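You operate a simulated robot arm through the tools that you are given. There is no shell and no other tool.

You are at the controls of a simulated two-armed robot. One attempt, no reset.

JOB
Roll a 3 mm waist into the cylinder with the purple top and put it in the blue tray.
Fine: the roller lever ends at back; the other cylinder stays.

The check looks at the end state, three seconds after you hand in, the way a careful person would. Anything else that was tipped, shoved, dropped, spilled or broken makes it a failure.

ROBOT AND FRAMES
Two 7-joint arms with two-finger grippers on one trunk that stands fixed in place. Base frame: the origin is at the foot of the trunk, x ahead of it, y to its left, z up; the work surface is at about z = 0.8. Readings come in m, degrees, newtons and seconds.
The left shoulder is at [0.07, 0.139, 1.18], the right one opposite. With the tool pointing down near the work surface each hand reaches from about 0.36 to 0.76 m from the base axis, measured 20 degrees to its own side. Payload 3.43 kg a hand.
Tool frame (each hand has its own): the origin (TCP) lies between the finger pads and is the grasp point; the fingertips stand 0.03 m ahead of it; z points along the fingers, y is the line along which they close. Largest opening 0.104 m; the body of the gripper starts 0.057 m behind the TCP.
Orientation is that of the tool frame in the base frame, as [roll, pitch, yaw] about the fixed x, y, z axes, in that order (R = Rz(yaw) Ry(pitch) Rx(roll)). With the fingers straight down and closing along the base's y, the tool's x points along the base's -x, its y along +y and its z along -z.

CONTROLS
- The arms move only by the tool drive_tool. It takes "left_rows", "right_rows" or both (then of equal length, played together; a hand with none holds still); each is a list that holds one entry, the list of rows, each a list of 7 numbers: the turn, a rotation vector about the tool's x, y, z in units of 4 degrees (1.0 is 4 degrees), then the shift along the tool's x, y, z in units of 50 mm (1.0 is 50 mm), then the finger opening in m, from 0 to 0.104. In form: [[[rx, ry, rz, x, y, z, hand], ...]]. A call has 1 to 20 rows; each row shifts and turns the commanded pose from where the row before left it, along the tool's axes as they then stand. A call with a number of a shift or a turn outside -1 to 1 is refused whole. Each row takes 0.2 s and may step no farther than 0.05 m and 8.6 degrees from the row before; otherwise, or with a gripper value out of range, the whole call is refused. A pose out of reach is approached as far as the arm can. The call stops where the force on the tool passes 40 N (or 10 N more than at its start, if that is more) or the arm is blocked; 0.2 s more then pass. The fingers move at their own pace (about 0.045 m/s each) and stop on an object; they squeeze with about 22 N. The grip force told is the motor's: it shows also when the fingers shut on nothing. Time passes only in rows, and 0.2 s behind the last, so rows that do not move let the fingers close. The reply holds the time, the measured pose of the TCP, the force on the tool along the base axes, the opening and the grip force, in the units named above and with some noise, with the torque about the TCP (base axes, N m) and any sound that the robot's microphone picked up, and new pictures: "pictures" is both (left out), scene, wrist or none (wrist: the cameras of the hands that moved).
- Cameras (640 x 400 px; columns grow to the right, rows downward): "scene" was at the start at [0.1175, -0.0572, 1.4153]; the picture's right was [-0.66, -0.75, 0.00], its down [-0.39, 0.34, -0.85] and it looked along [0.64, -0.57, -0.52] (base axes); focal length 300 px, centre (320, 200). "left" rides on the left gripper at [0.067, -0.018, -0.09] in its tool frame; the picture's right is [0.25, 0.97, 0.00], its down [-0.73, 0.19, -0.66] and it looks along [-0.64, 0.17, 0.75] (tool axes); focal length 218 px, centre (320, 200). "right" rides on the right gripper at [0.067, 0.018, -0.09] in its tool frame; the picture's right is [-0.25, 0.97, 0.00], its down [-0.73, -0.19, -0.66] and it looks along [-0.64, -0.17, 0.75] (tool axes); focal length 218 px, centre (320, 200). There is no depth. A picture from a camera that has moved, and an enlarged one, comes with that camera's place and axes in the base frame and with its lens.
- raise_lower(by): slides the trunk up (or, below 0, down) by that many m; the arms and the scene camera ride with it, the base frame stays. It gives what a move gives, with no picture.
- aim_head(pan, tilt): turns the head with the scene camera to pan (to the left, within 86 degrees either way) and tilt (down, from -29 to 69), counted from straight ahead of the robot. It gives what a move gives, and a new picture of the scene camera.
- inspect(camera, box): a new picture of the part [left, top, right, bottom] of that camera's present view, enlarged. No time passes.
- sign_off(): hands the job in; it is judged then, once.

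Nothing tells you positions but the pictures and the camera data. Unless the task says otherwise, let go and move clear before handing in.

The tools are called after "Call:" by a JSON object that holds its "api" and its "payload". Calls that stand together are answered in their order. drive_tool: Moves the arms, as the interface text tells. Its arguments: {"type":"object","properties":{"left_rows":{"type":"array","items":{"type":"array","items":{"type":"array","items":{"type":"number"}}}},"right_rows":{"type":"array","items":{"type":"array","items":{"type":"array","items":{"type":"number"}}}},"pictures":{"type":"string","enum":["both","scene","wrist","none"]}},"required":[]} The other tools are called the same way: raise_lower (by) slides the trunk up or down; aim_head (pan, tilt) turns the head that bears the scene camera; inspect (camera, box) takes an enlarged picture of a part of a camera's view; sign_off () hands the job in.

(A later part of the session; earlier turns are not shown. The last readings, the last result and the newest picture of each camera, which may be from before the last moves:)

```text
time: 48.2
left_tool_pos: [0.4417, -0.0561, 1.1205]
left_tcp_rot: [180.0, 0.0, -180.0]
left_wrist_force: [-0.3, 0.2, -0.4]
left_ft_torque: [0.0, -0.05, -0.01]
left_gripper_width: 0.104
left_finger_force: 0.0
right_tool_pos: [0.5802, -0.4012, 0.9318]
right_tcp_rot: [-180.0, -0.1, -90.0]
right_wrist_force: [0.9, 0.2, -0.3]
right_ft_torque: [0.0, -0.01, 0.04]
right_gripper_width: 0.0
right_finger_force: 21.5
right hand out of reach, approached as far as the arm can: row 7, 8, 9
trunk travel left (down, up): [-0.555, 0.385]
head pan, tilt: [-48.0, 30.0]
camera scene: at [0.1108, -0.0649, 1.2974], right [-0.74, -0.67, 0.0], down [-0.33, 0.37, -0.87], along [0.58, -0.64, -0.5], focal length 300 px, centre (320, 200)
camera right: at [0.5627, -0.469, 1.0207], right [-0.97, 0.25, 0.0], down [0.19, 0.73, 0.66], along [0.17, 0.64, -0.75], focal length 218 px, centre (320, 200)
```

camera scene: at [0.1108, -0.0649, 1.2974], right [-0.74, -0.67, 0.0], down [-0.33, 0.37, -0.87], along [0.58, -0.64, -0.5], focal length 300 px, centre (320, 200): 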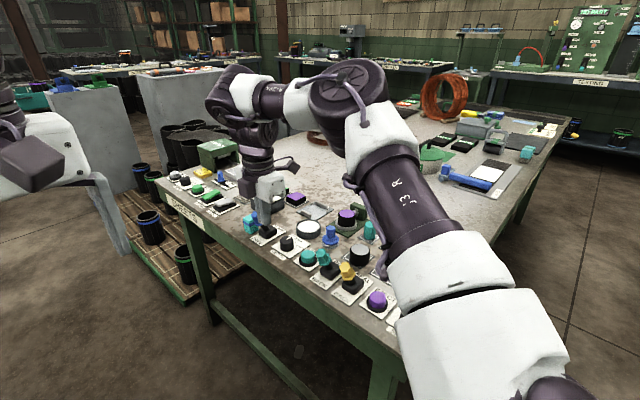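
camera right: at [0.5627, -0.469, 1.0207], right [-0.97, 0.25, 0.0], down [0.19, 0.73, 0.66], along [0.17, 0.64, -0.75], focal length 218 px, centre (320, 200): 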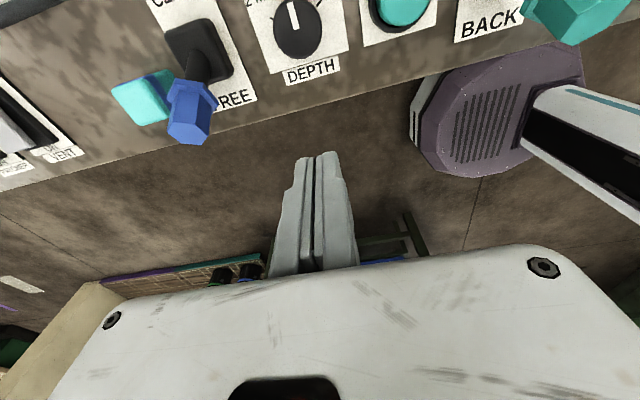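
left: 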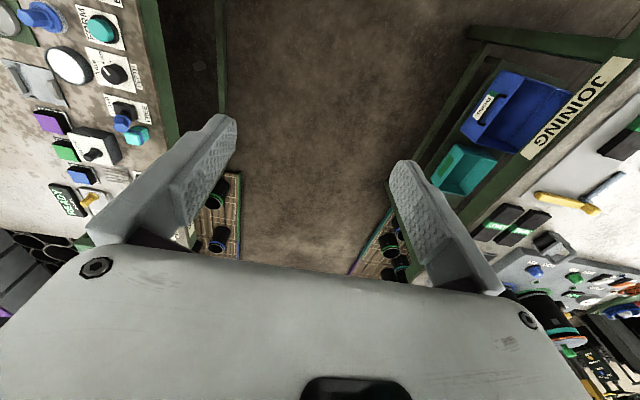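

The clamp is beyond reach with the hand vertical. I'll tilt the hand 30° so the fingertips lean toward +x, then approach the clamp handle.

Call:
{"api": "drive_tool", "payload": {"right_rows": [[[1, 0, 0, 0, 0, 0, 0.0], [1, 0, 0, 0, 0, 0, 0.0], [1, 0, 0, 0, 0, 0, 0.0], [1, 0, 0, 0, 0, 0, 0.0], [1, 0, 0, 0, 0, 0, 0.0], [1, 0, 0, 0, 0, 0, 0.0], [1, 0, 0, 0, 0, 0, 0.0], [0.5, 0, 0, 0, 0, 0, 0.0], [0, 0, 0, 0, -0.65, 0.375, 0.0], [0, 0, 0, 0, -0.65, 0.375, 0.0], [0, 0, 0, 0, 0, 0, 0.0]]]}}

```text
time: 50.6
left_tool_pos: [0.4404, -0.058, 1.1218]
left_tcp_rot: [180.0, -0.1, 180.0]
left_wrist_force: [0.3, -0.7, 0.5]
left_ft_torque: [0.01, -0.02, -0.01]
left_gripper_width: 0.1039
left_finger_force: 0.1
right_tool_pos: [0.6501, -0.4031, 0.9314]
right_tcp_rot: [-150.0, 0.0, -90.0]
right_wrist_force: [-0.5, 0.5, 0.3]
right_ft_torque: [0.0, 0.03, -0.02]
right_gripper_width: 0.0001
right_finger_force: 22.3
trunk travel left (down, up): [-0.555, 0.385]
head pan, tilt: [-48.0, 30.0]
camera scene: at [0.1096, -0.0653, 1.2975], right [-0.74, -0.67, 0.0], down [-0.33, 0.37, -0.87], along [0.58, -0.64, -0.5], focal length 300 px, centre (320, 200)
camera right: at [0.5905, -0.4707, 0.9995], right [-0.84, 0.25, -0.48], down [-0.16, 0.73, 0.66], along [0.52, 0.64, -0.57], focal length 218 px, centre (320, 200)
```

scene: 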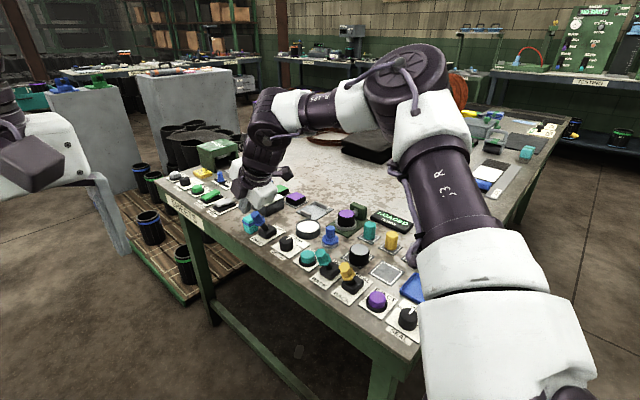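
right: 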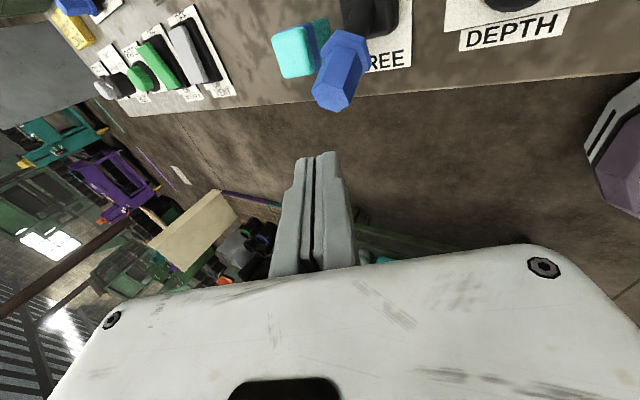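

The handle tip is at about (0.661, -0.433, 0.878), and I'm now on its +y side within reach. I'll lower beside it, then push toward -y (CLAMP).

Call:
{"api": "drive_tool", "payload": {"right_rows": [[[0, 0, 0, -0.1, 0.26, 0.445, 0.0], [0, 0, 0, 0, 0.25, 0.43, 0.0], [0, 0, 0, 0, 0, 0, 0.0]]]}}

Call:
{"api": "inspect", "payload": {"camera": "scene", "box": [210, 170, 310, 260]}}

```text
time: 51.4
left_tool_pos: [0.4402, -0.0562, 1.1213]
left_tcp_rot: [-180.0, 0.0, -180.0]
left_wrist_force: [-0.5, -0.2, 0.0]
left_ft_torque: [-0.02, 0.01, -0.02]
left_gripper_width: 0.104
left_finger_force: 0.0
right_tool_pos: [0.6513, -0.3983, 0.8794]
right_tcp_rot: [-149.9, -0.1, -90.0]
right_wrist_force: [0.2, 0.0, -0.1]
right_ft_torque: [0.02, -0.02, 0.0]
right_gripper_width: 0.0
right_finger_force: 22.2
trunk travel left (down, up): [-0.555, 0.385]
head pan, tilt: [-48.0, 30.0]
camera scene: at [0.1105, -0.0644, 1.2974], right [-0.74, -0.67, 0.0], down [-0.33, 0.37, -0.87], along [0.58, -0.64, -0.5], focal length 300 px, centre (320, 200)
camera right: at [0.591, -0.4664, 0.9478], right [-0.84, 0.25, -0.48], down [-0.16, 0.73, 0.66], along [0.52, 0.64, -0.57], focal length 218 px, centre (320, 200)
```

scene: 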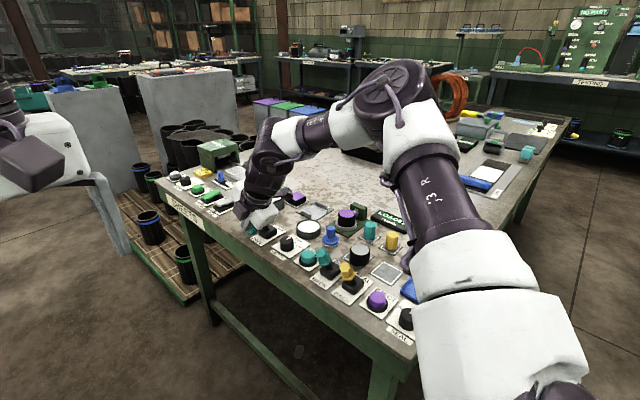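
right: 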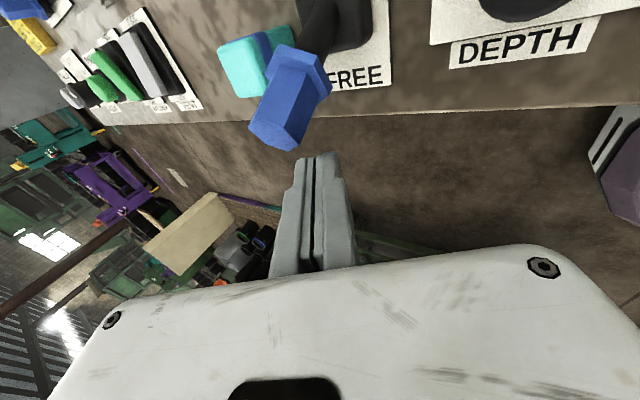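

```text
4.44 times, centred on (260, 215) of scene
camera zoom: at [0.1105, -0.0644, 1.2974], right [-0.74, -0.67, 0.0], down [-0.33, 0.37, -0.87], along [0.58, -0.64, -0.5], focal length 1335 px, centre (587, 133)
```

zoom: 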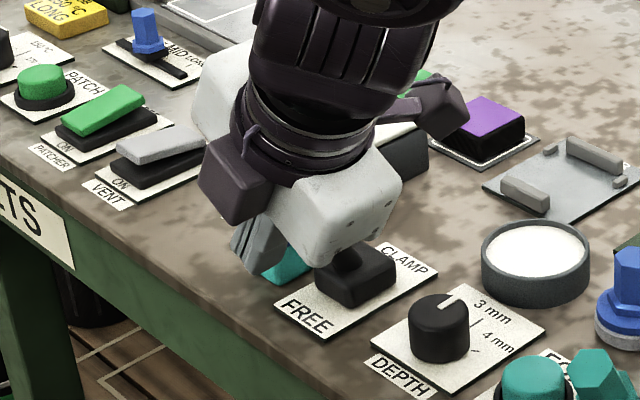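

Call:
{"api": "drive_tool", "payload": {"right_rows": [[[0, 0, 0, 0.2, 0, 0, 0.0], [0, 0, 0, 0.2, 0, 0, 0.0], [0, 0, 0, 0.2, 0, 0, 0.0], [0, 0, 0, 0.2, 0, 0, 0.0], [0, 0, 0, 0.2, 0, 0, 0.0], [0, 0, 0, 0.2, 0, 0, 0.0], [0, 0, 0, 0, 0, 0, 0.0]]]}}

Call:
{"api": "inspect", "payload": {"camera": "scene", "box": [210, 170, 310, 260]}}

Call:
{"api": "inspect", "payload": {"camera": "scene", "box": [320, 190, 420, 260]}}

```text
time: 53.0
left_tool_pos: [0.4406, -0.0568, 1.1213]
left_tcp_rot: [179.9, 0.0, 179.9]
left_wrist_force: [0.2, 0.1, 0.0]
left_ft_torque: [0.01, -0.03, 0.01]
left_gripper_width: 0.104
left_finger_force: 0.0
right_tool_pos: [0.6529, -0.4582, 0.8797]
right_tcp_rot: [-150.0, 0.0, -90.1]
right_wrist_force: [0.5, 0.8, -0.4]
right_ft_torque: [-0.01, 0.01, -0.03]
right_gripper_width: 0.0
right_finger_force: 22.0
trunk travel left (down, up): [-0.555, 0.385]
head pan, tilt: [-48.0, 30.0]
camera scene: at [0.1108, -0.0646, 1.2974], right [-0.74, -0.67, 0.0], down [-0.33, 0.37, -0.87], along [0.58, -0.64, -0.5], focal length 300 px, centre (320, 200)
camera right: at [0.5926, -0.5263, 0.9475], right [-0.84, 0.25, -0.48], down [-0.16, 0.73, 0.66], along [0.52, 0.64, -0.57], focal length 218 px, centre (320, 200)
```

scene: 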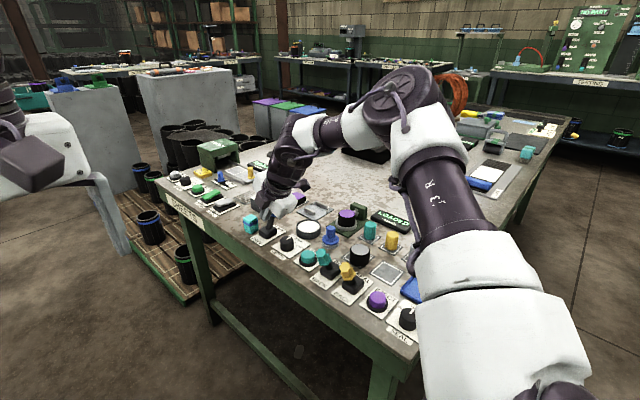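
right: 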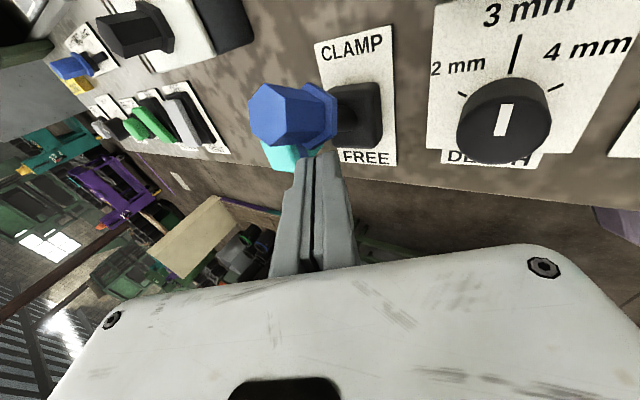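

```text
4.44 times, centred on (260, 215) of scene
camera zoom: at [0.1108, -0.0646, 1.2974], right [-0.74, -0.67, 0.0], down [-0.33, 0.37, -0.87], along [0.58, -0.64, -0.5], focal length 1335 px, centre (587, 133)
```

zoom: 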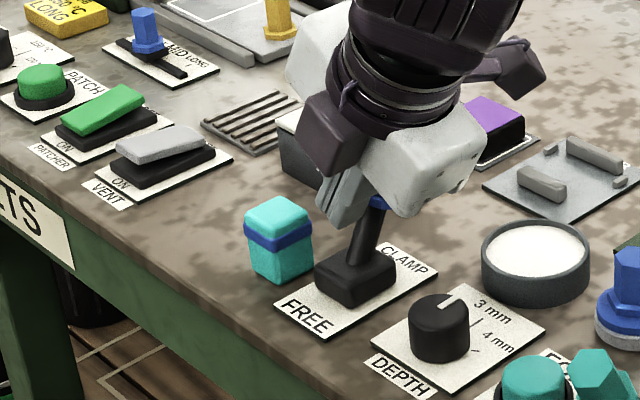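

```text
5.71 times, centred on (370, 225) of scene
camera zoom: at [0.1108, -0.0646, 1.2974], right [-0.74, -0.67, 0.0], down [-0.33, 0.37, -0.87], along [0.58, -0.64, -0.5], focal length 1716 px, centre (34, 57)
```

zoom: 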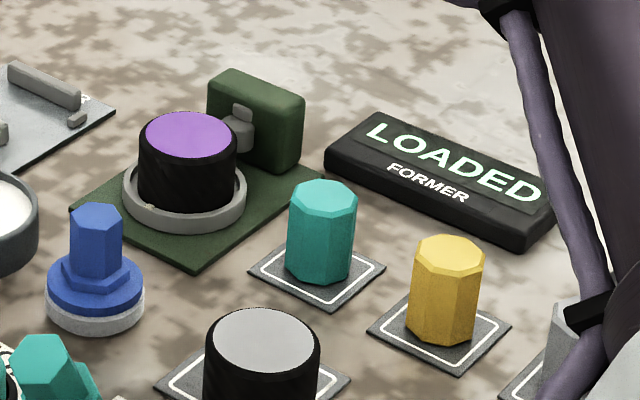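

The lever is moving. The display still reads LOADED and the knob mark points at 3 mm. I'll keep pushing toward CLAMP.

Call:
{"api": "drive_tool", "payload": {"right_rows": [[[0, 0, 0, 0.2, 0, 0, 0.0], [0, 0, 0, 0.2, 0, 0, 0.0], [0, 0, 0, 0.1, 0, 0, 0.0], [0, 0, 0, 0, 0, 0, 0.0]]], "pictures": "wrist"}}

Call:
{"api": "inspect", "payload": {"camera": "scene", "box": [230, 180, 410, 280]}}

```text
time: 53.7
left_tool_pos: [0.4413, -0.0583, 1.122]
left_tcp_rot: [-179.9, -0.1, 179.9]
left_wrist_force: [-0.4, -0.6, -0.1]
left_ft_torque: [0.03, -0.01, 0.02]
left_gripper_width: 0.1039
left_finger_force: 0.1
right_tool_pos: [0.6504, -0.4648, 0.8811]
right_tcp_rot: [-150.2, 1.1, -88.4]
right_wrist_force: [0.7, 28.2, 1.1]
right_ft_torque: [0.44, 0.37, 0.26]
right_gripper_width: 0.0001
right_finger_force: 21.7
trunk travel left (down, up): [-0.555, 0.385]
head pan, tilt: [-48.0, 30.0]
stopped in row 3 (right hand): the force on the tool passed its limit at 45 N (the readings are from after the stop); the commanded pose is now the measured one
camera right: at [0.5942, -0.5359, 0.9479], right [-0.85, 0.24, -0.47], down [-0.18, 0.71, 0.68], along [0.5, 0.66, -0.56], focal length 218 px, centre (320, 200)
```

right: 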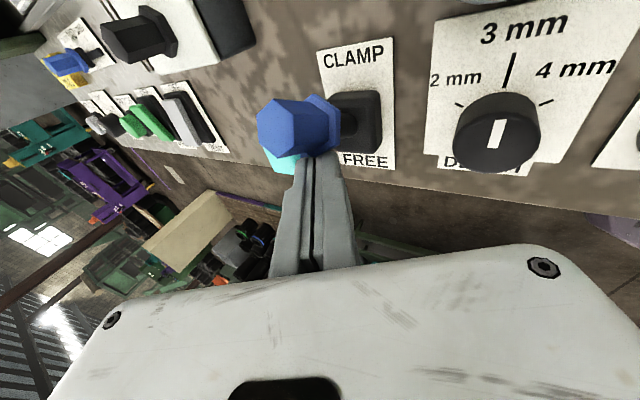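

```text
3.56 times, centred on (320, 230) of scene
camera zoom: at [0.1103, -0.0622, 1.2978], right [-0.74, -0.67, 0.0], down [-0.33, 0.37, -0.87], along [0.58, -0.64, -0.5], focal length 1068 px, centre (320, 93)
```

zoom: 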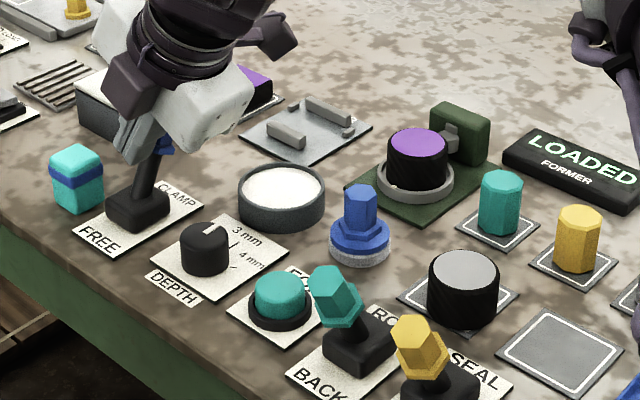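

The clamp lever has hit its end stop at CLAMP. I'll back off and see whether it stays and whether the display changes.

Call:
{"api": "drive_tool", "payload": {"right_rows": [[[0, 0, 0, -0.4, 0, 0, 0.0], [0, 0, 0, -0.6, 0, 0, 0.0], [0, 0, 0, 0, -0.4, -0.7, 0.0], [0, 0, 0, 0, -0.4, -0.7, 0.0], [0, 0, 0, 0, 0, 0, 0.0]]]}}

Call:
{"api": "inspect", "payload": {"camera": "scene", "box": [230, 180, 410, 280]}}

```text
time: 54.9
left_tool_pos: [0.4419, -0.0573, 1.1208]
left_tcp_rot: [-180.0, -0.1, 179.9]
left_wrist_force: [-0.3, 0.6, 0.6]
left_ft_torque: [0.02, 0.01, -0.01]
left_gripper_width: 0.1039
left_finger_force: 0.0
right_tool_pos: [0.6495, -0.423, 0.9553]
right_tcp_rot: [-150.4, 0.7, -89.2]
right_wrist_force: [0.3, 0.2, -0.2]
right_ft_torque: [0.02, 0.01, 0.0]
right_gripper_width: 0.0002
right_finger_force: 21.9
trunk travel left (down, up): [-0.555, 0.385]
head pan, tilt: [-48.0, 30.0]
camera scene: at [0.1115, -0.0647, 1.2973], right [-0.74, -0.67, 0.0], down [-0.34, 0.37, -0.87], along [0.58, -0.64, -0.5], focal length 300 px, centre (320, 200)
camera right: at [0.5918, -0.4926, 1.0238], right [-0.85, 0.25, -0.47], down [-0.17, 0.72, 0.67], along [0.51, 0.65, -0.57], focal length 218 px, centre (320, 200)
```

scene: 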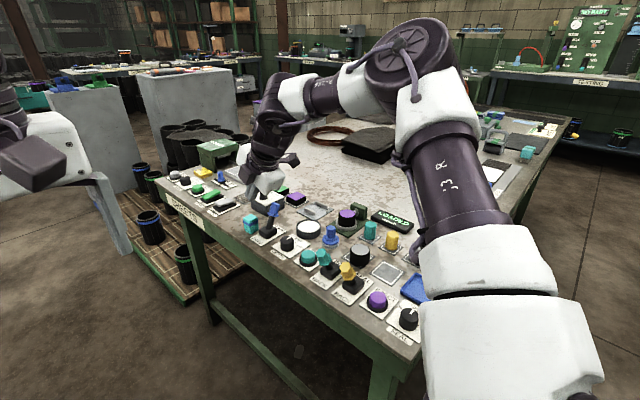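
right: 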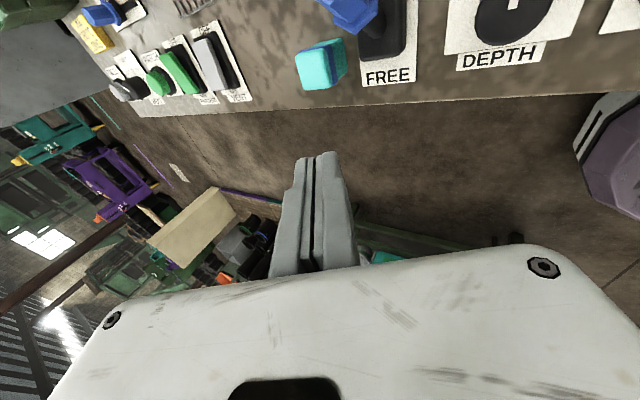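

```text
3.56 times, centred on (320, 230) of scene
camera zoom: at [0.1115, -0.0647, 1.2973], right [-0.74, -0.67, 0.0], down [-0.34, 0.37, -0.87], along [0.58, -0.64, -0.5], focal length 1068 px, centre (320, 93)
```

zoom: 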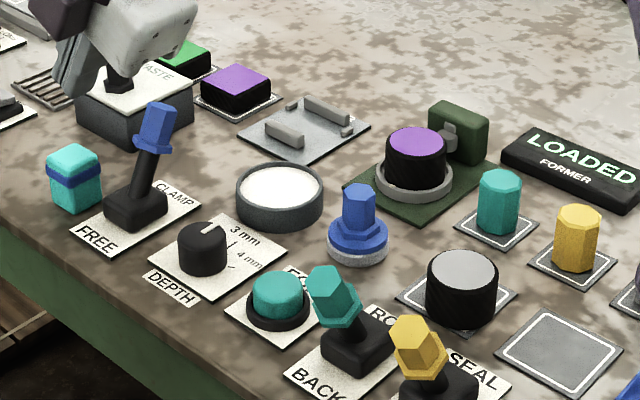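

The clamp lever stays at CLAMP. Next I'll go to the teal ROLL lever (handle end about (0.435, -0.434, 0.894)), untilting the hand and stopping on its +y side.

Call:
{"api": "drive_tool", "payload": {"right_rows": [[[0, 0, 0, -0.1, 0.7, -0.4, 0.0], [0, 0, 0, -0.1, 0.7, -0.4, 0.0], [0, 0, 0, -0.1, 0.7, -0.4, 0.0], [0, 0, 0, -0.1, 0.7, -0.4, 0.0], [0, 0, 0, -0.1, 0.7, -0.4, 0.0], [-1, 0, 0, 0, 0, 0, 0.0], [-1, 0, 0, 0, 0, 0, 0.0], [-1, 0, 0, 0, 0, 0, 0.0], [-1, 0, 0, 0, 0, 0, 0.0], [-1, 0, 0, 0, 0, 0, 0.0], [-1, 0, 0, 0, 0, 0, 0.0], [-1, 0, 0, 0, 0, 0, 0.0], [-0.4, -0.17, -0.2, 0, 0, 0, 0.0], [0, 0, 0, 0, 0, 0, 0.0]]]}}

```text
time: 57.9
left_tool_pos: [0.4416, -0.0583, 1.1208]
left_tcp_rot: [180.0, 0.0, 179.9]
left_wrist_force: [-0.4, -0.2, 0.1]
left_ft_torque: [-0.02, 0.0, 0.01]
left_gripper_width: 0.1042
left_finger_force: 0.0
right_tool_pos: [0.4474, -0.4012, 0.9606]
right_tcp_rot: [179.8, 1.4, -88.3]
right_wrist_force: [0.1, 0.0, -0.4]
right_ft_torque: [-0.01, 0.01, -0.02]
right_gripper_width: 0.0
right_finger_force: 21.9
trunk travel left (down, up): [-0.555, 0.385]
head pan, tilt: [-48.0, 30.0]
camera scene: at [0.1106, -0.0647, 1.2974], right [-0.74, -0.67, 0.0], down [-0.33, 0.37, -0.87], along [0.58, -0.64, -0.5], focal length 300 px, centre (320, 200)
camera right: at [0.4327, -0.4716, 1.0484], right [-0.97, 0.23, 0.01], down [0.17, 0.72, 0.67], along [0.15, 0.66, -0.74], focal length 218 px, centre (320, 200)
```

scene: 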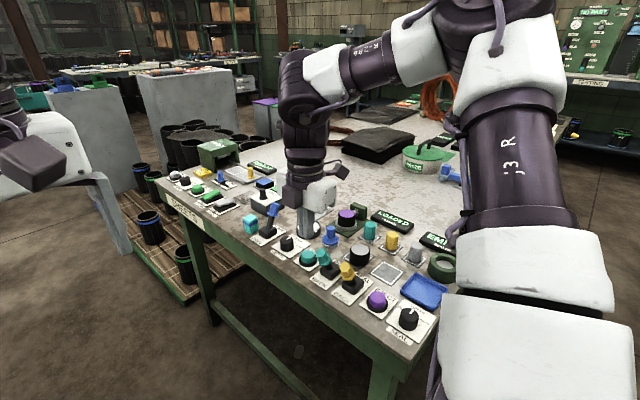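
right: 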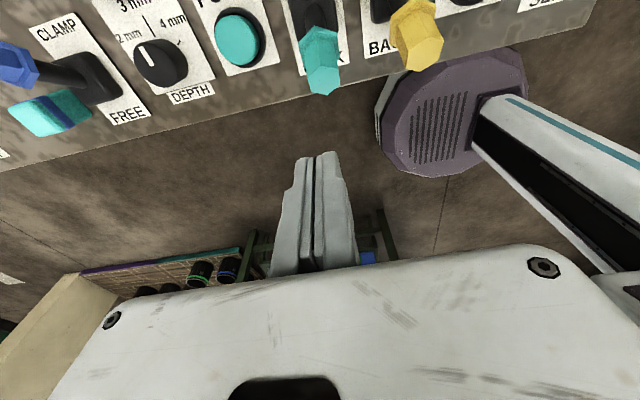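

Call:
{"api": "drive_tool", "payload": {"right_rows": [[[0, 0.35, 0.42, -0.1, 0.2, 0, 0.0], [0, 0, 0, 0, 0, 0.5, 0.0], [0, 0, 0, 0, 0, 0.55, 0.0], [0, 0, 0, 0, 0, 0.5, 0.0], [0, 0, 0, 0, 0, 0, 0.0]]]}}

Call:
{"api": "inspect", "payload": {"camera": "scene", "box": [290, 220, 410, 310]}}

```text
time: 59.1
left_tool_pos: [0.44, -0.0576, 1.1207]
left_tcp_rot: [180.0, 0.0, 180.0]
left_wrist_force: [0.0, -0.6, 0.7]
left_ft_torque: [-0.02, 0.02, 0.02]
left_gripper_width: 0.104
left_finger_force: 0.0
right_tool_pos: [0.4377, -0.3953, 0.8831]
right_tcp_rot: [180.0, 0.0, -90.1]
right_wrist_force: [0.8, 0.1, -0.5]
right_ft_torque: [-0.01, 0.0, 0.0]
right_gripper_width: 0.0
right_finger_force: 22.2
trunk travel left (down, up): [-0.555, 0.385]
head pan, tilt: [-48.0, 30.0]
camera scene: at [0.1105, -0.0646, 1.2974], right [-0.74, -0.67, 0.0], down [-0.33, 0.37, -0.87], along [0.58, -0.64, -0.5], focal length 300 px, centre (320, 200)
camera right: at [0.4211, -0.4631, 0.9723], right [-0.97, 0.25, 0.0], down [0.19, 0.73, 0.66], along [0.17, 0.64, -0.75], focal length 218 px, centre (320, 200)
```

scene: 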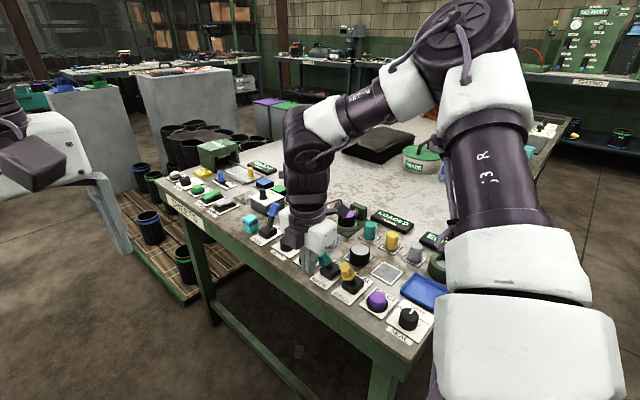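
right: 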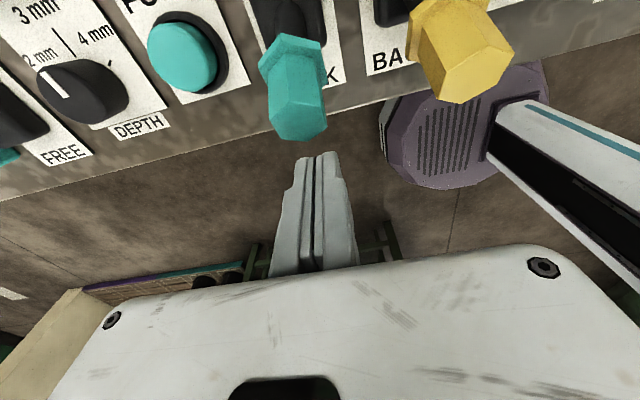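

```text
4.44 times, centred on (350, 265) of scene
camera zoom: at [0.1105, -0.0646, 1.2974], right [-0.74, -0.67, 0.0], down [-0.33, 0.37, -0.87], along [0.58, -0.64, -0.5], focal length 1335 px, centre (187, -89)
```

zoom: 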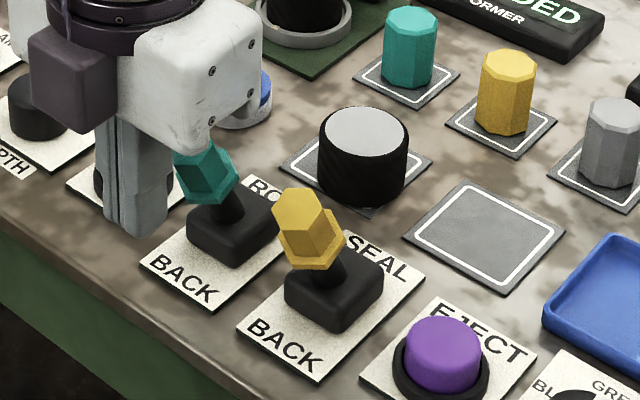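

Call:
{"api": "drive_tool", "payload": {"right_rows": [[[0, 0, 0, 0.2, 0, 0, 0.0], [0, 0, 0, 0.2, 0, 0, 0.0], [0, 0, 0, 0.2, 0, 0, 0.0], [0, 0, 0, 0.2, 0, 0, 0.0], [0, 0, 0, 0.2, 0, 0, 0.0], [0, 0, 0, 0.2, 0, 0, 0.0], [0, 0, 0, 0.15, 0, 0, 0.0], [0, 0, 0, 0, 0, 0, 0.0]]]}}

Call:
{"api": "inspect", "payload": {"camera": "scene", "box": [290, 190, 430, 295]}}

```text
time: 60.9
left_tool_pos: [0.4418, -0.0572, 1.1216]
left_tcp_rot: [-179.8, 0.0, 179.9]
left_wrist_force: [-0.1, 0.2, 0.2]
left_ft_torque: [0.03, 0.0, 0.01]
left_gripper_width: 0.1037
left_finger_force: 0.0
right_tool_pos: [0.4392, -0.4647, 0.8839]
right_tcp_rot: [-180.0, 0.0, -90.0]
right_wrist_force: [0.7, 2.5, 0.7]
right_ft_torque: [0.03, 0.04, 0.04]
right_gripper_width: 0.0
right_finger_force: 21.8
trunk travel left (down, up): [-0.555, 0.385]
head pan, tilt: [-48.0, 30.0]
camera scene: at [0.1106, -0.0643, 1.2975], right [-0.74, -0.67, 0.0], down [-0.33, 0.37, -0.87], along [0.58, -0.64, -0.5], focal length 300 px, centre (320, 200)
camera right: at [0.4211, -0.5321, 0.9727], right [-0.97, 0.25, 0.0], down [0.19, 0.73, 0.66], along [0.17, 0.64, -0.75], focal length 218 px, centre (320, 200)
```

scene: 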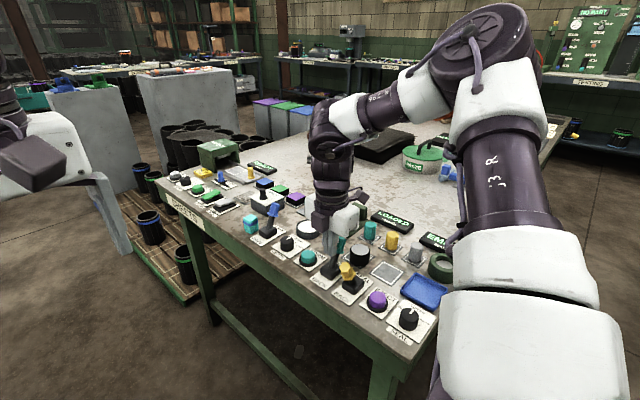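
right: 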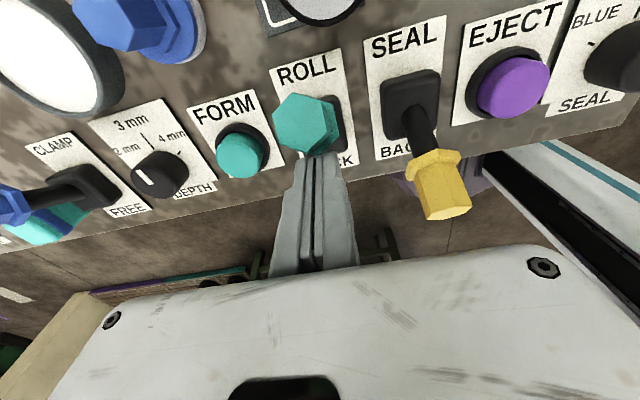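

```text
3.81 times, centred on (360, 242) of scene
camera zoom: at [0.1106, -0.0643, 1.2975], right [-0.74, -0.67, 0.0], down [-0.33, 0.37, -0.87], along [0.58, -0.64, -0.5], focal length 1144 px, centre (168, 38)
```

zoom: 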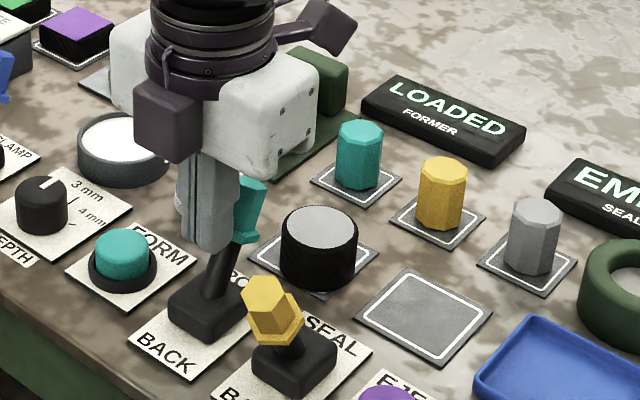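

Call:
{"api": "drive_tool", "payload": {"right_rows": [[[0, 0, 0, 0.1, 0, 0, 0.0], [0, 0, 0, 0.1, 0, 0, 0.0], [0, 0, 0, 0, 0, 0, 0.0]]], "pictures": "wrist"}}

Call:
{"api": "drive_tool", "payload": {"right_rows": [[[0, 0, 0, -0.4, 0, 0, 0.0], [0, 0, 0, -0.8, 0, 0, 0.0], [0, 0, 0, 0, 0, -0.9, 0.0], [0, 0, 0, 0, 0, -0.7, 0.0], [0, 0, 0, 0, 0, 0, 0.0]]]}}

Call:
{"api": "inspect", "payload": {"camera": "scene", "box": [290, 190, 430, 295]}}

```text
time: 61.7
left_tool_pos: [0.4403, -0.0529, 1.1202]
left_tcp_rot: [-179.7, 0.0, 179.9]
left_wrist_force: [-0.3, 1.0, -0.9]
left_ft_torque: [-0.01, 0.01, 0.05]
left_gripper_width: 0.1039
left_finger_force: 0.0
right_tool_pos: [0.4385, -0.467, 0.8863]
right_tcp_rot: [-180.0, 0.1, -89.7]
right_wrist_force: [0.9, 39.4, 3.5]
right_ft_torque: [0.79, 0.02, -0.06]
right_gripper_width: 0.0002
right_finger_force: 22.2
trunk travel left (down, up): [-0.555, 0.385]
head pan, tilt: [-48.0, 30.0]
camera right: at [0.4223, -0.5345, 0.9755], right [-0.97, 0.25, 0.0], down [0.19, 0.73, 0.66], along [0.16, 0.64, -0.75], focal length 218 px, centre (320, 200)
```

right: 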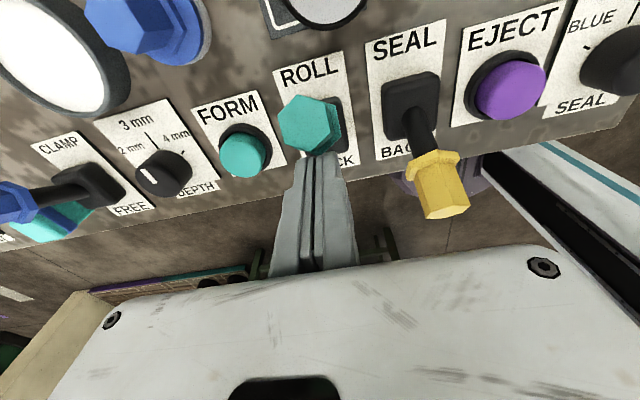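

```text
time: 62.9
left_tool_pos: [0.4423, -0.0578, 1.1213]
left_tcp_rot: [-179.9, 0.0, 180.0]
left_wrist_force: [-0.3, -0.8, -0.2]
left_ft_torque: [-0.05, 0.0, 0.01]
left_gripper_width: 0.1042
left_finger_force: 0.0
right_tool_pos: [0.4375, -0.4156, 0.9616]
right_tcp_rot: [179.9, -0.1, -90.1]
right_wrist_force: [0.1, 0.3, 0.2]
right_ft_torque: [-0.03, 0.02, 0.01]
right_gripper_width: 0.0
right_finger_force: 21.8
trunk travel left (down, up): [-0.555, 0.385]
head pan, tilt: [-48.0, 30.0]
camera scene: at [0.1114, -0.0643, 1.2973], right [-0.74, -0.67, 0.0], down [-0.34, 0.37, -0.87], along [0.58, -0.64, -0.5], focal length 300 px, centre (320, 200)
camera right: at [0.4197, -0.4827, 1.0519], right [-0.97, 0.25, 0.0], down [0.19, 0.73, 0.66], along [0.17, 0.63, -0.76], focal length 218 px, centre (320, 200)
```

scene: 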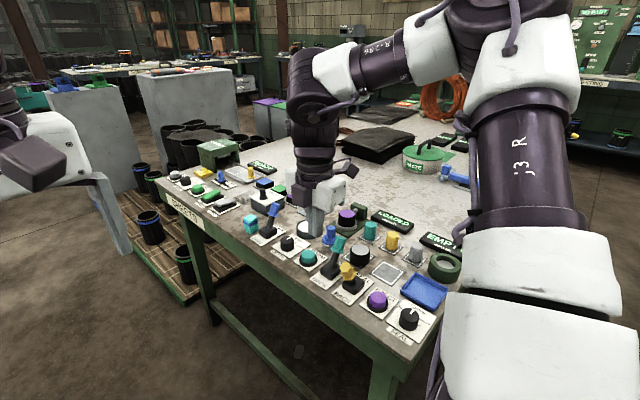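
right: 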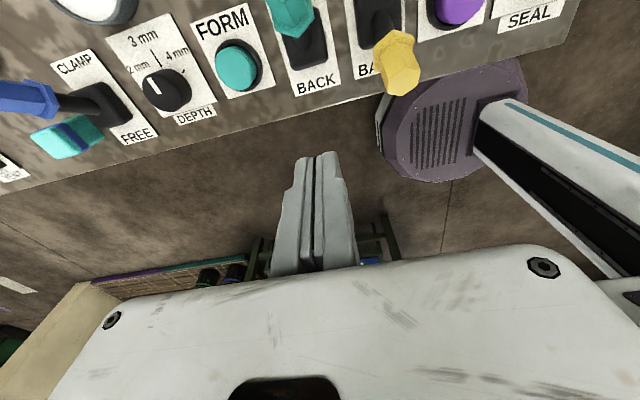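

```text
3.81 times, centred on (360, 242) of scene
camera zoom: at [0.1114, -0.0643, 1.2973], right [-0.74, -0.67, 0.0], down [-0.34, 0.37, -0.87], along [0.58, -0.64, -0.5], focal length 1144 px, centre (168, 38)
```

zoom: 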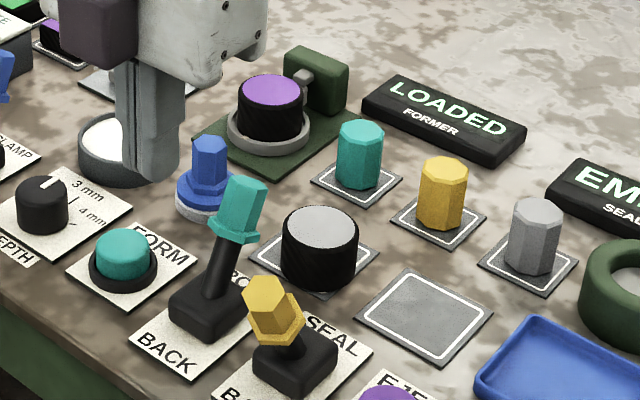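

ROLL is engaged and the display still reads LOADED. The FORM button at about (0.5005, -0.465) should start the cycle, so I'll hover above it.

Call:
{"api": "drive_tool", "payload": {"right_rows": [[[0, 0, 0, 0.5, -0.63, 0, 0.0], [0, 0, 0, 0.49, -0.63, 0, 0.0], [0, 0, 0, 0, 0, 0.8, 0.0], [0, 0, 0, 0, 0, 0.8, 0.0], [0, 0, 0, 0, 0, 0, 0.0]]]}}

Call:
{"api": "inspect", "payload": {"camera": "scene", "box": [270, 190, 410, 295]}}

```text
time: 64.1
left_tool_pos: [0.4406, -0.0575, 1.1219]
left_tcp_rot: [-179.8, -0.1, 179.9]
left_wrist_force: [0.1, 0.0, -0.5]
left_ft_torque: [-0.01, -0.03, 0.02]
left_gripper_width: 0.1042
left_finger_force: 0.1
right_tool_pos: [0.4995, -0.4655, 0.8813]
right_tcp_rot: [180.0, -0.1, -90.1]
right_wrist_force: [0.2, -0.4, 0.2]
right_ft_torque: [0.0, -0.03, -0.02]
right_gripper_width: 0.0001
right_finger_force: 21.7
trunk travel left (down, up): [-0.555, 0.385]
head pan, tilt: [-48.0, 30.0]
camera scene: at [0.11, -0.0642, 1.2975], right [-0.74, -0.67, 0.0], down [-0.33, 0.37, -0.87], along [0.58, -0.64, -0.5], focal length 300 px, centre (320, 200)
camera right: at [0.4824, -0.533, 0.9707], right [-0.97, 0.25, 0.0], down [0.19, 0.73, 0.66], along [0.17, 0.63, -0.75], focal length 218 px, centre (320, 200)
```

scene: 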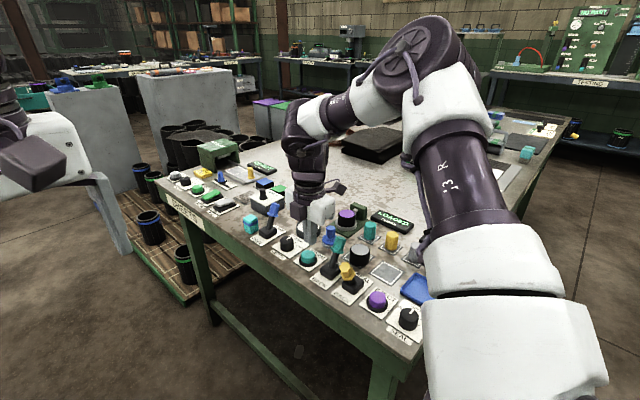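
right: 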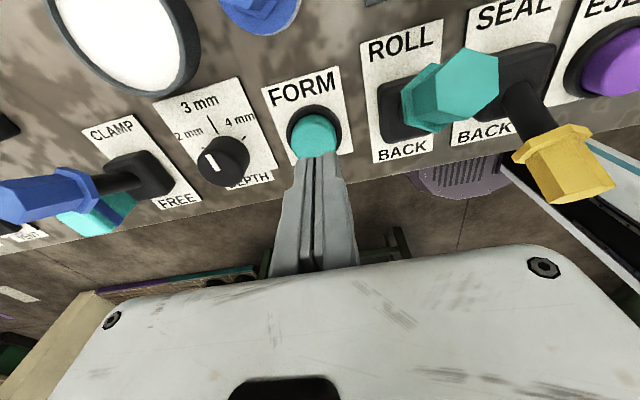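

```text
3.81 times, centred on (340, 242) of scene
camera zoom: at [0.11, -0.0642, 1.2975], right [-0.74, -0.67, 0.0], down [-0.33, 0.37, -0.87], along [0.58, -0.64, -0.5], focal length 1144 px, centre (244, 38)
```

zoom: 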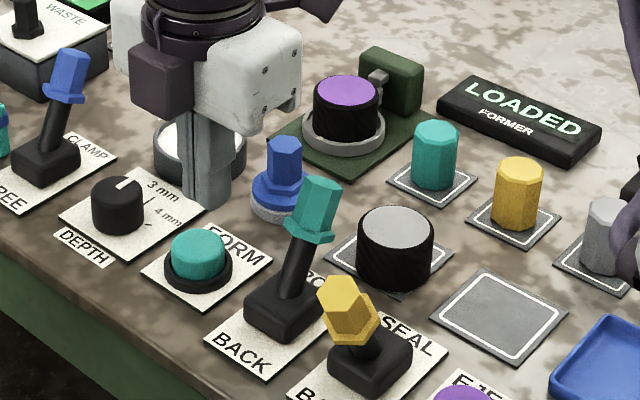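

Call:
{"api": "drive_tool", "payload": {"right_rows": [[[0, 0, 0, 0.06, -0.03, 0.2, 0.0], [0, 0, 0, 0, 0, 0.1, 0.0], [0, 0, 0, 0, 0, 0.08, 0.0], [0, 0, 0, 0, 0, 0.08, 0.0], [0, 0, 0, 0, 0, 0.08, 0.0], [0, 0, 0, 0, 0, 0.06, 0.0], [0, 0, 0, 0, 0, 0.06, 0.0]]]}}

Call:
{"api": "inspect", "payload": {"camera": "scene", "box": [270, 190, 410, 295]}}

```text
time: 65.7
left_tool_pos: [0.4416, -0.0576, 1.1206]
left_tcp_rot: [-180.0, 0.1, 179.9]
left_wrist_force: [-0.2, -0.8, 0.1]
left_ft_torque: [-0.02, 0.01, 0.01]
left_gripper_width: 0.1042
left_finger_force: 0.1
right_tool_pos: [0.5036, -0.4675, 0.8486]
right_tcp_rot: [179.9, 0.0, -90.0]
right_wrist_force: [-0.4, 0.0, 0.4]
right_ft_torque: [-0.01, 0.0, -0.03]
right_gripper_width: 0.0
right_finger_force: 22.1
trunk travel left (down, up): [-0.555, 0.385]
head pan, tilt: [-48.0, 30.0]
camera scene: at [0.1107, -0.0648, 1.2974], right [-0.74, -0.67, 0.0], down [-0.33, 0.37, -0.87], along [0.58, -0.64, -0.5], focal length 300 px, centre (320, 200)
camera right: at [0.486, -0.5347, 0.9379], right [-0.97, 0.25, 0.0], down [0.19, 0.73, 0.66], along [0.17, 0.64, -0.75], focal length 218 px, centre (320, 200)
```

scene: 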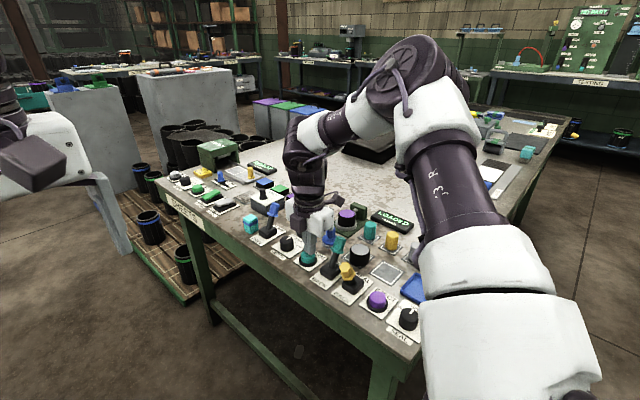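
right: 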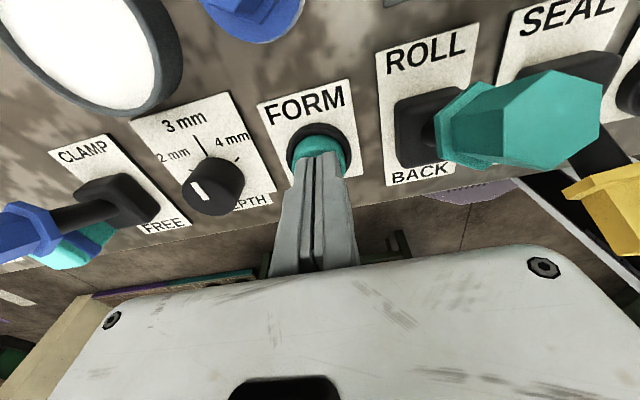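

```text
3.81 times, centred on (340, 242) of scene
camera zoom: at [0.1107, -0.0648, 1.2974], right [-0.74, -0.67, 0.0], down [-0.33, 0.37, -0.87], along [0.58, -0.64, -0.5], focal length 1144 px, centre (244, 38)
```

zoom: 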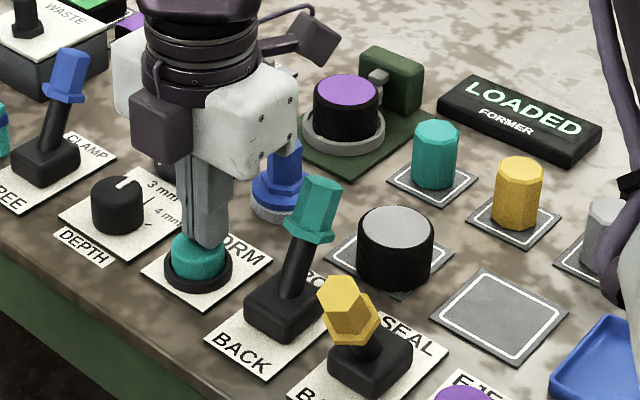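

Call:
{"api": "drive_tool", "payload": {"right_rows": [[[0, 0, 0, -0.04, 0.03, 0.06, 0.0], [0, 0, 0, 0, 0, 0.06, 0.0], [0, 0, 0, 0, 0, 0.06, 0.0], [0, 0, 0, 0, 0, 0.06, 0.0], [0, 0, 0, 0, 0, 0.06, 0.0]]], "pictures": "wrist"}}

Call:
{"api": "inspect", "payload": {"camera": "scene", "box": [270, 190, 410, 295]}}

```text
time: 66.9
left_tool_pos: [0.4378, -0.0567, 1.1226]
left_tcp_rot: [-180.0, 0.2, 179.9]
left_wrist_force: [-0.2, 0.4, -0.8]
left_ft_torque: [0.0, -0.04, 0.03]
left_gripper_width: 0.1041
left_finger_force: 0.1
right_tool_pos: [0.5007, -0.4652, 0.8385]
right_tcp_rot: [-179.5, -0.2, -90.1]
right_wrist_force: [2.7, -6.6, 27.4]
right_ft_torque: [-0.08, -0.03, 0.14]
right_gripper_width: 0.0057
right_finger_force: 35.0
trunk travel left (down, up): [-0.555, 0.385]
head pan, tilt: [-48.0, 30.0]
heard: click
camera right: at [0.483, -0.5322, 0.9281], right [-0.97, 0.25, -0.01], down [0.19, 0.73, 0.66], along [0.17, 0.63, -0.76], focal length 218 px, centre (320, 200)
```

right: 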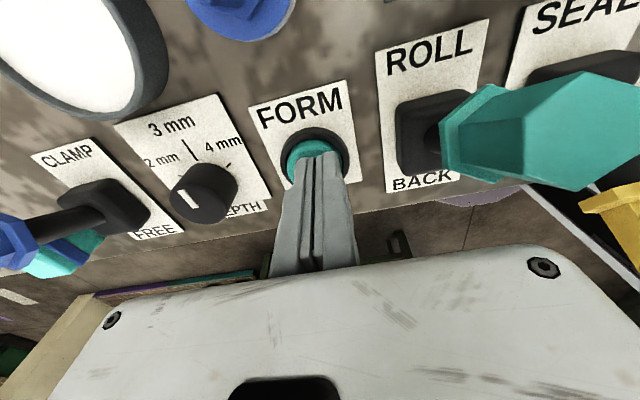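

```text
3.81 times, centred on (340, 242) of scene
camera zoom: at [0.1077, -0.063, 1.2982], right [-0.74, -0.67, 0.0], down [-0.33, 0.37, -0.87], along [0.58, -0.64, -0.5], focal length 1144 px, centre (244, 38)
```

zoom: 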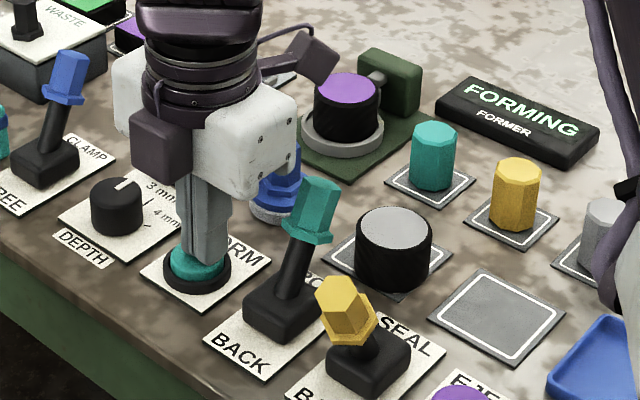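

A click, and the display now reads FORMING. I'll lift off the button and wait for the cycle to finish.

Call:
{"api": "drive_tool", "payload": {"right_rows": [[[0, 0, 0, 0, 0, -0.4, 0.0], [0, 0, 0, 0, 0, -0.8, 0.0], [0, 0, 0, 0, 0, -0.8, 0.0], [0, 0, 0, 0, 0, -0.4, 0.0], [0, 0, 0, 0, 0, 0, 0.0], [0, 0, 0, 0, 0, 0, 0.0], [0, 0, 0, 0, 0, 0, 0.0], [0, 0, 0, 0, 0, 0, 0.0]]], "pictures": "wrist"}}

Call:
{"api": "inspect", "payload": {"camera": "scene", "box": [300, 190, 420, 280]}}

```text
time: 68.7
left_tool_pos: [0.4417, -0.0581, 1.122]
left_tcp_rot: [-180.0, 0.0, 179.9]
left_wrist_force: [-0.3, 0.0, 1.0]
left_ft_torque: [0.02, 0.03, -0.03]
left_gripper_width: 0.104
left_finger_force: 0.0
right_tool_pos: [0.502, -0.4638, 0.9531]
right_tcp_rot: [179.9, 0.0, -90.0]
right_wrist_force: [0.0, -0.8, -0.5]
right_ft_torque: [0.01, 0.0, -0.01]
right_gripper_width: 0.0001
right_finger_force: 34.9
trunk travel left (down, up): [-0.555, 0.385]
head pan, tilt: [-48.0, 30.0]
camera right: at [0.4855, -0.5317, 1.0433], right [-0.97, 0.25, 0.0], down [0.19, 0.73, 0.66], along [0.17, 0.64, -0.75], focal length 218 px, centre (320, 200)
```

right: 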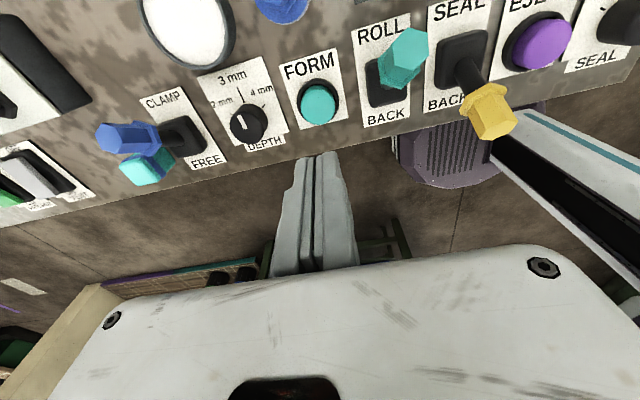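

```text
4.44 times, centred on (360, 235) of scene
camera zoom: at [0.1107, -0.0648, 1.2974], right [-0.74, -0.67, 0.0], down [-0.33, 0.37, -0.87], along [0.58, -0.64, -0.5], focal length 1335 px, centre (142, 44)
```

zoom: 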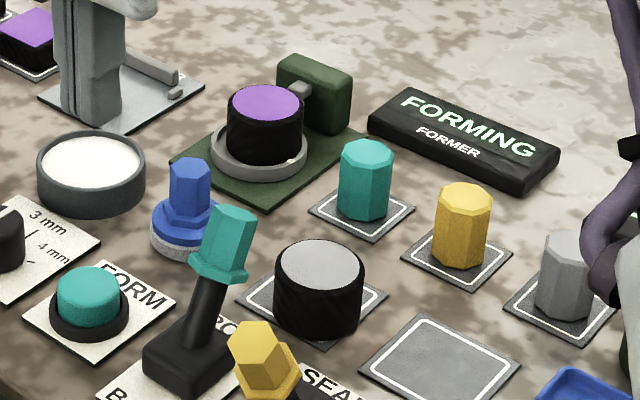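

Call:
{"api": "drive_tool", "payload": {"right_rows": [[[0, 0, 0, 0, 0, 0, 0.0], [0, 0, 0, 0, 0, 0, 0.0], [0, 0, 0, 0, 0, 0, 0.0], [0, 0, 0, 0, 0, 0, 0.0], [0, 0, 0, 0, 0, 0, 0.0], [0, 0, 0, 0, 0, 0, 0.0], [0, 0, 0, 0, 0, 0, 0.0], [0, 0, 0, 0, 0, 0, 0.0], [0, 0, 0, 0, 0, 0, 0.0], [0, 0, 0, 0, 0, 0, 0.0]]], "pictures": "none"}}

Call:
{"api": "inspect", "payload": {"camera": "scene", "box": [300, 190, 420, 280]}}

```text
time: 70.9
left_tool_pos: [0.4403, -0.0582, 1.1214]
left_tcp_rot: [-180.0, 0.1, 179.9]
left_wrist_force: [0.8, 0.2, 0.8]
left_ft_torque: [0.01, 0.0, -0.01]
left_gripper_width: 0.104
left_finger_force: 0.1
right_tool_pos: [0.5013, -0.4642, 0.9552]
right_tcp_rot: [179.9, 0.0, -90.1]
right_wrist_force: [0.5, 0.3, 0.2]
right_ft_torque: [-0.02, -0.03, 0.0]
right_gripper_width: 0.0
right_finger_force: 34.7
trunk travel left (down, up): [-0.555, 0.385]
head pan, tilt: [-48.0, 30.0]
```

```text
4.44 times, centred on (360, 235) of scene
camera zoom: at [0.1107, -0.0648, 1.2974], right [-0.74, -0.67, 0.0], down [-0.33, 0.37, -0.87], along [0.58, -0.64, -0.5], focal length 1335 px, centre (142, 44)
```

zoom: 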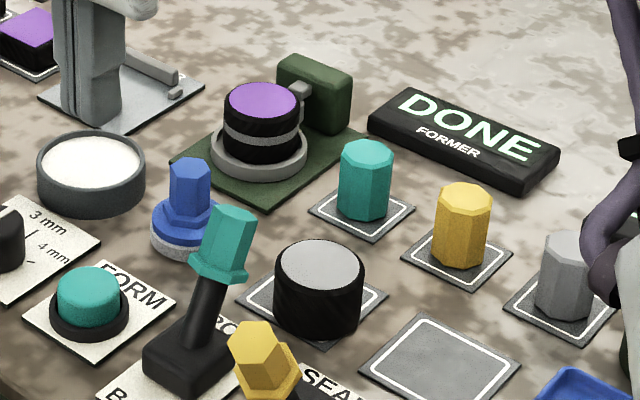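

The display reads DONE and a waist is visible. Now I'll push the ROLL lever back to BACK: go over to its -y side, lower, and push toward +y.

Call:
{"api": "drive_tool", "payload": {"right_rows": [[[0, 0, 0, 0.54, 0.43, 0, 0.0], [0, 0, 0, 0.54, 0.43, 0, 0.0], [0, 0, 0, 0.54, 0.43, 0, 0.0], [0, 0, 0, 0, 0, 0.7, 0.0], [0, 0, 0, 0, 0, 0.68, 0.0], [0, 0, 0, 0, 0, 0, 0.0]]]}}

Call:
{"api": "inspect", "payload": {"camera": "scene", "box": [290, 200, 410, 290]}}

```text
time: 72.3
left_tool_pos: [0.44, -0.0581, 1.121]
left_tcp_rot: [-179.9, 0.0, 179.9]
left_wrist_force: [0.0, 0.7, 0.6]
left_ft_torque: [-0.03, 0.01, 0.02]
left_gripper_width: 0.104
left_finger_force: 0.0
right_tool_pos: [0.4337, -0.5457, 0.8862]
right_tcp_rot: [-179.9, -0.1, -90.1]
right_wrist_force: [0.2, 0.0, -0.3]
right_ft_torque: [-0.03, 0.01, 0.01]
right_gripper_width: 0.0001
right_finger_force: 35.0
trunk travel left (down, up): [-0.555, 0.385]
head pan, tilt: [-48.0, 30.0]
camera scene: at [0.1101, -0.0642, 1.2975], right [-0.74, -0.67, 0.0], down [-0.33, 0.37, -0.87], along [0.58, -0.64, -0.5], focal length 300 px, centre (320, 200)
camera right: at [0.4179, -0.6112, 0.9767], right [-0.97, 0.25, 0.0], down [0.19, 0.73, 0.66], along [0.17, 0.63, -0.75], focal length 218 px, centre (320, 200)
```

scene: 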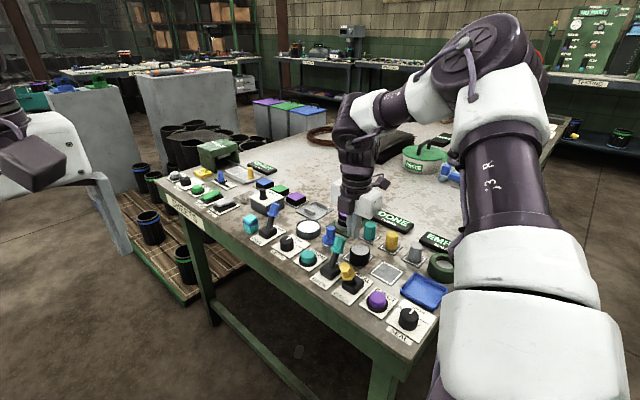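
right: 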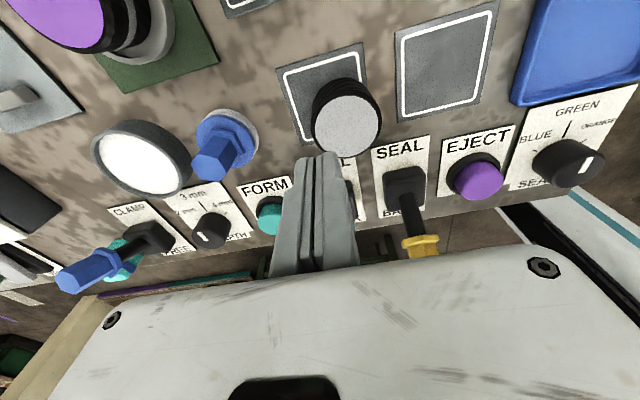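

```text
4.44 times, centred on (350, 245) of scene
camera zoom: at [0.1101, -0.0642, 1.2975], right [-0.74, -0.67, 0.0], down [-0.33, 0.37, -0.87], along [0.58, -0.64, -0.5], focal length 1335 px, centre (187, 0)
```

zoom: 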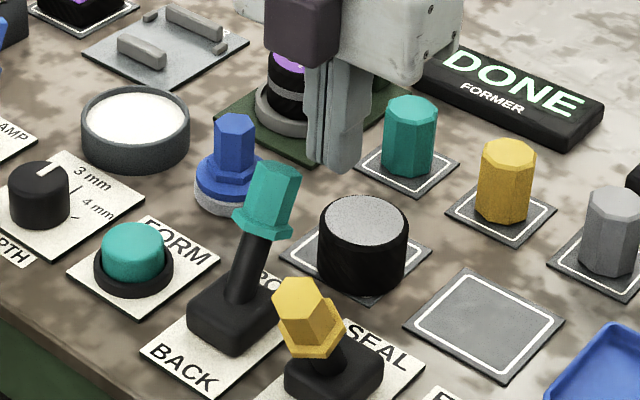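

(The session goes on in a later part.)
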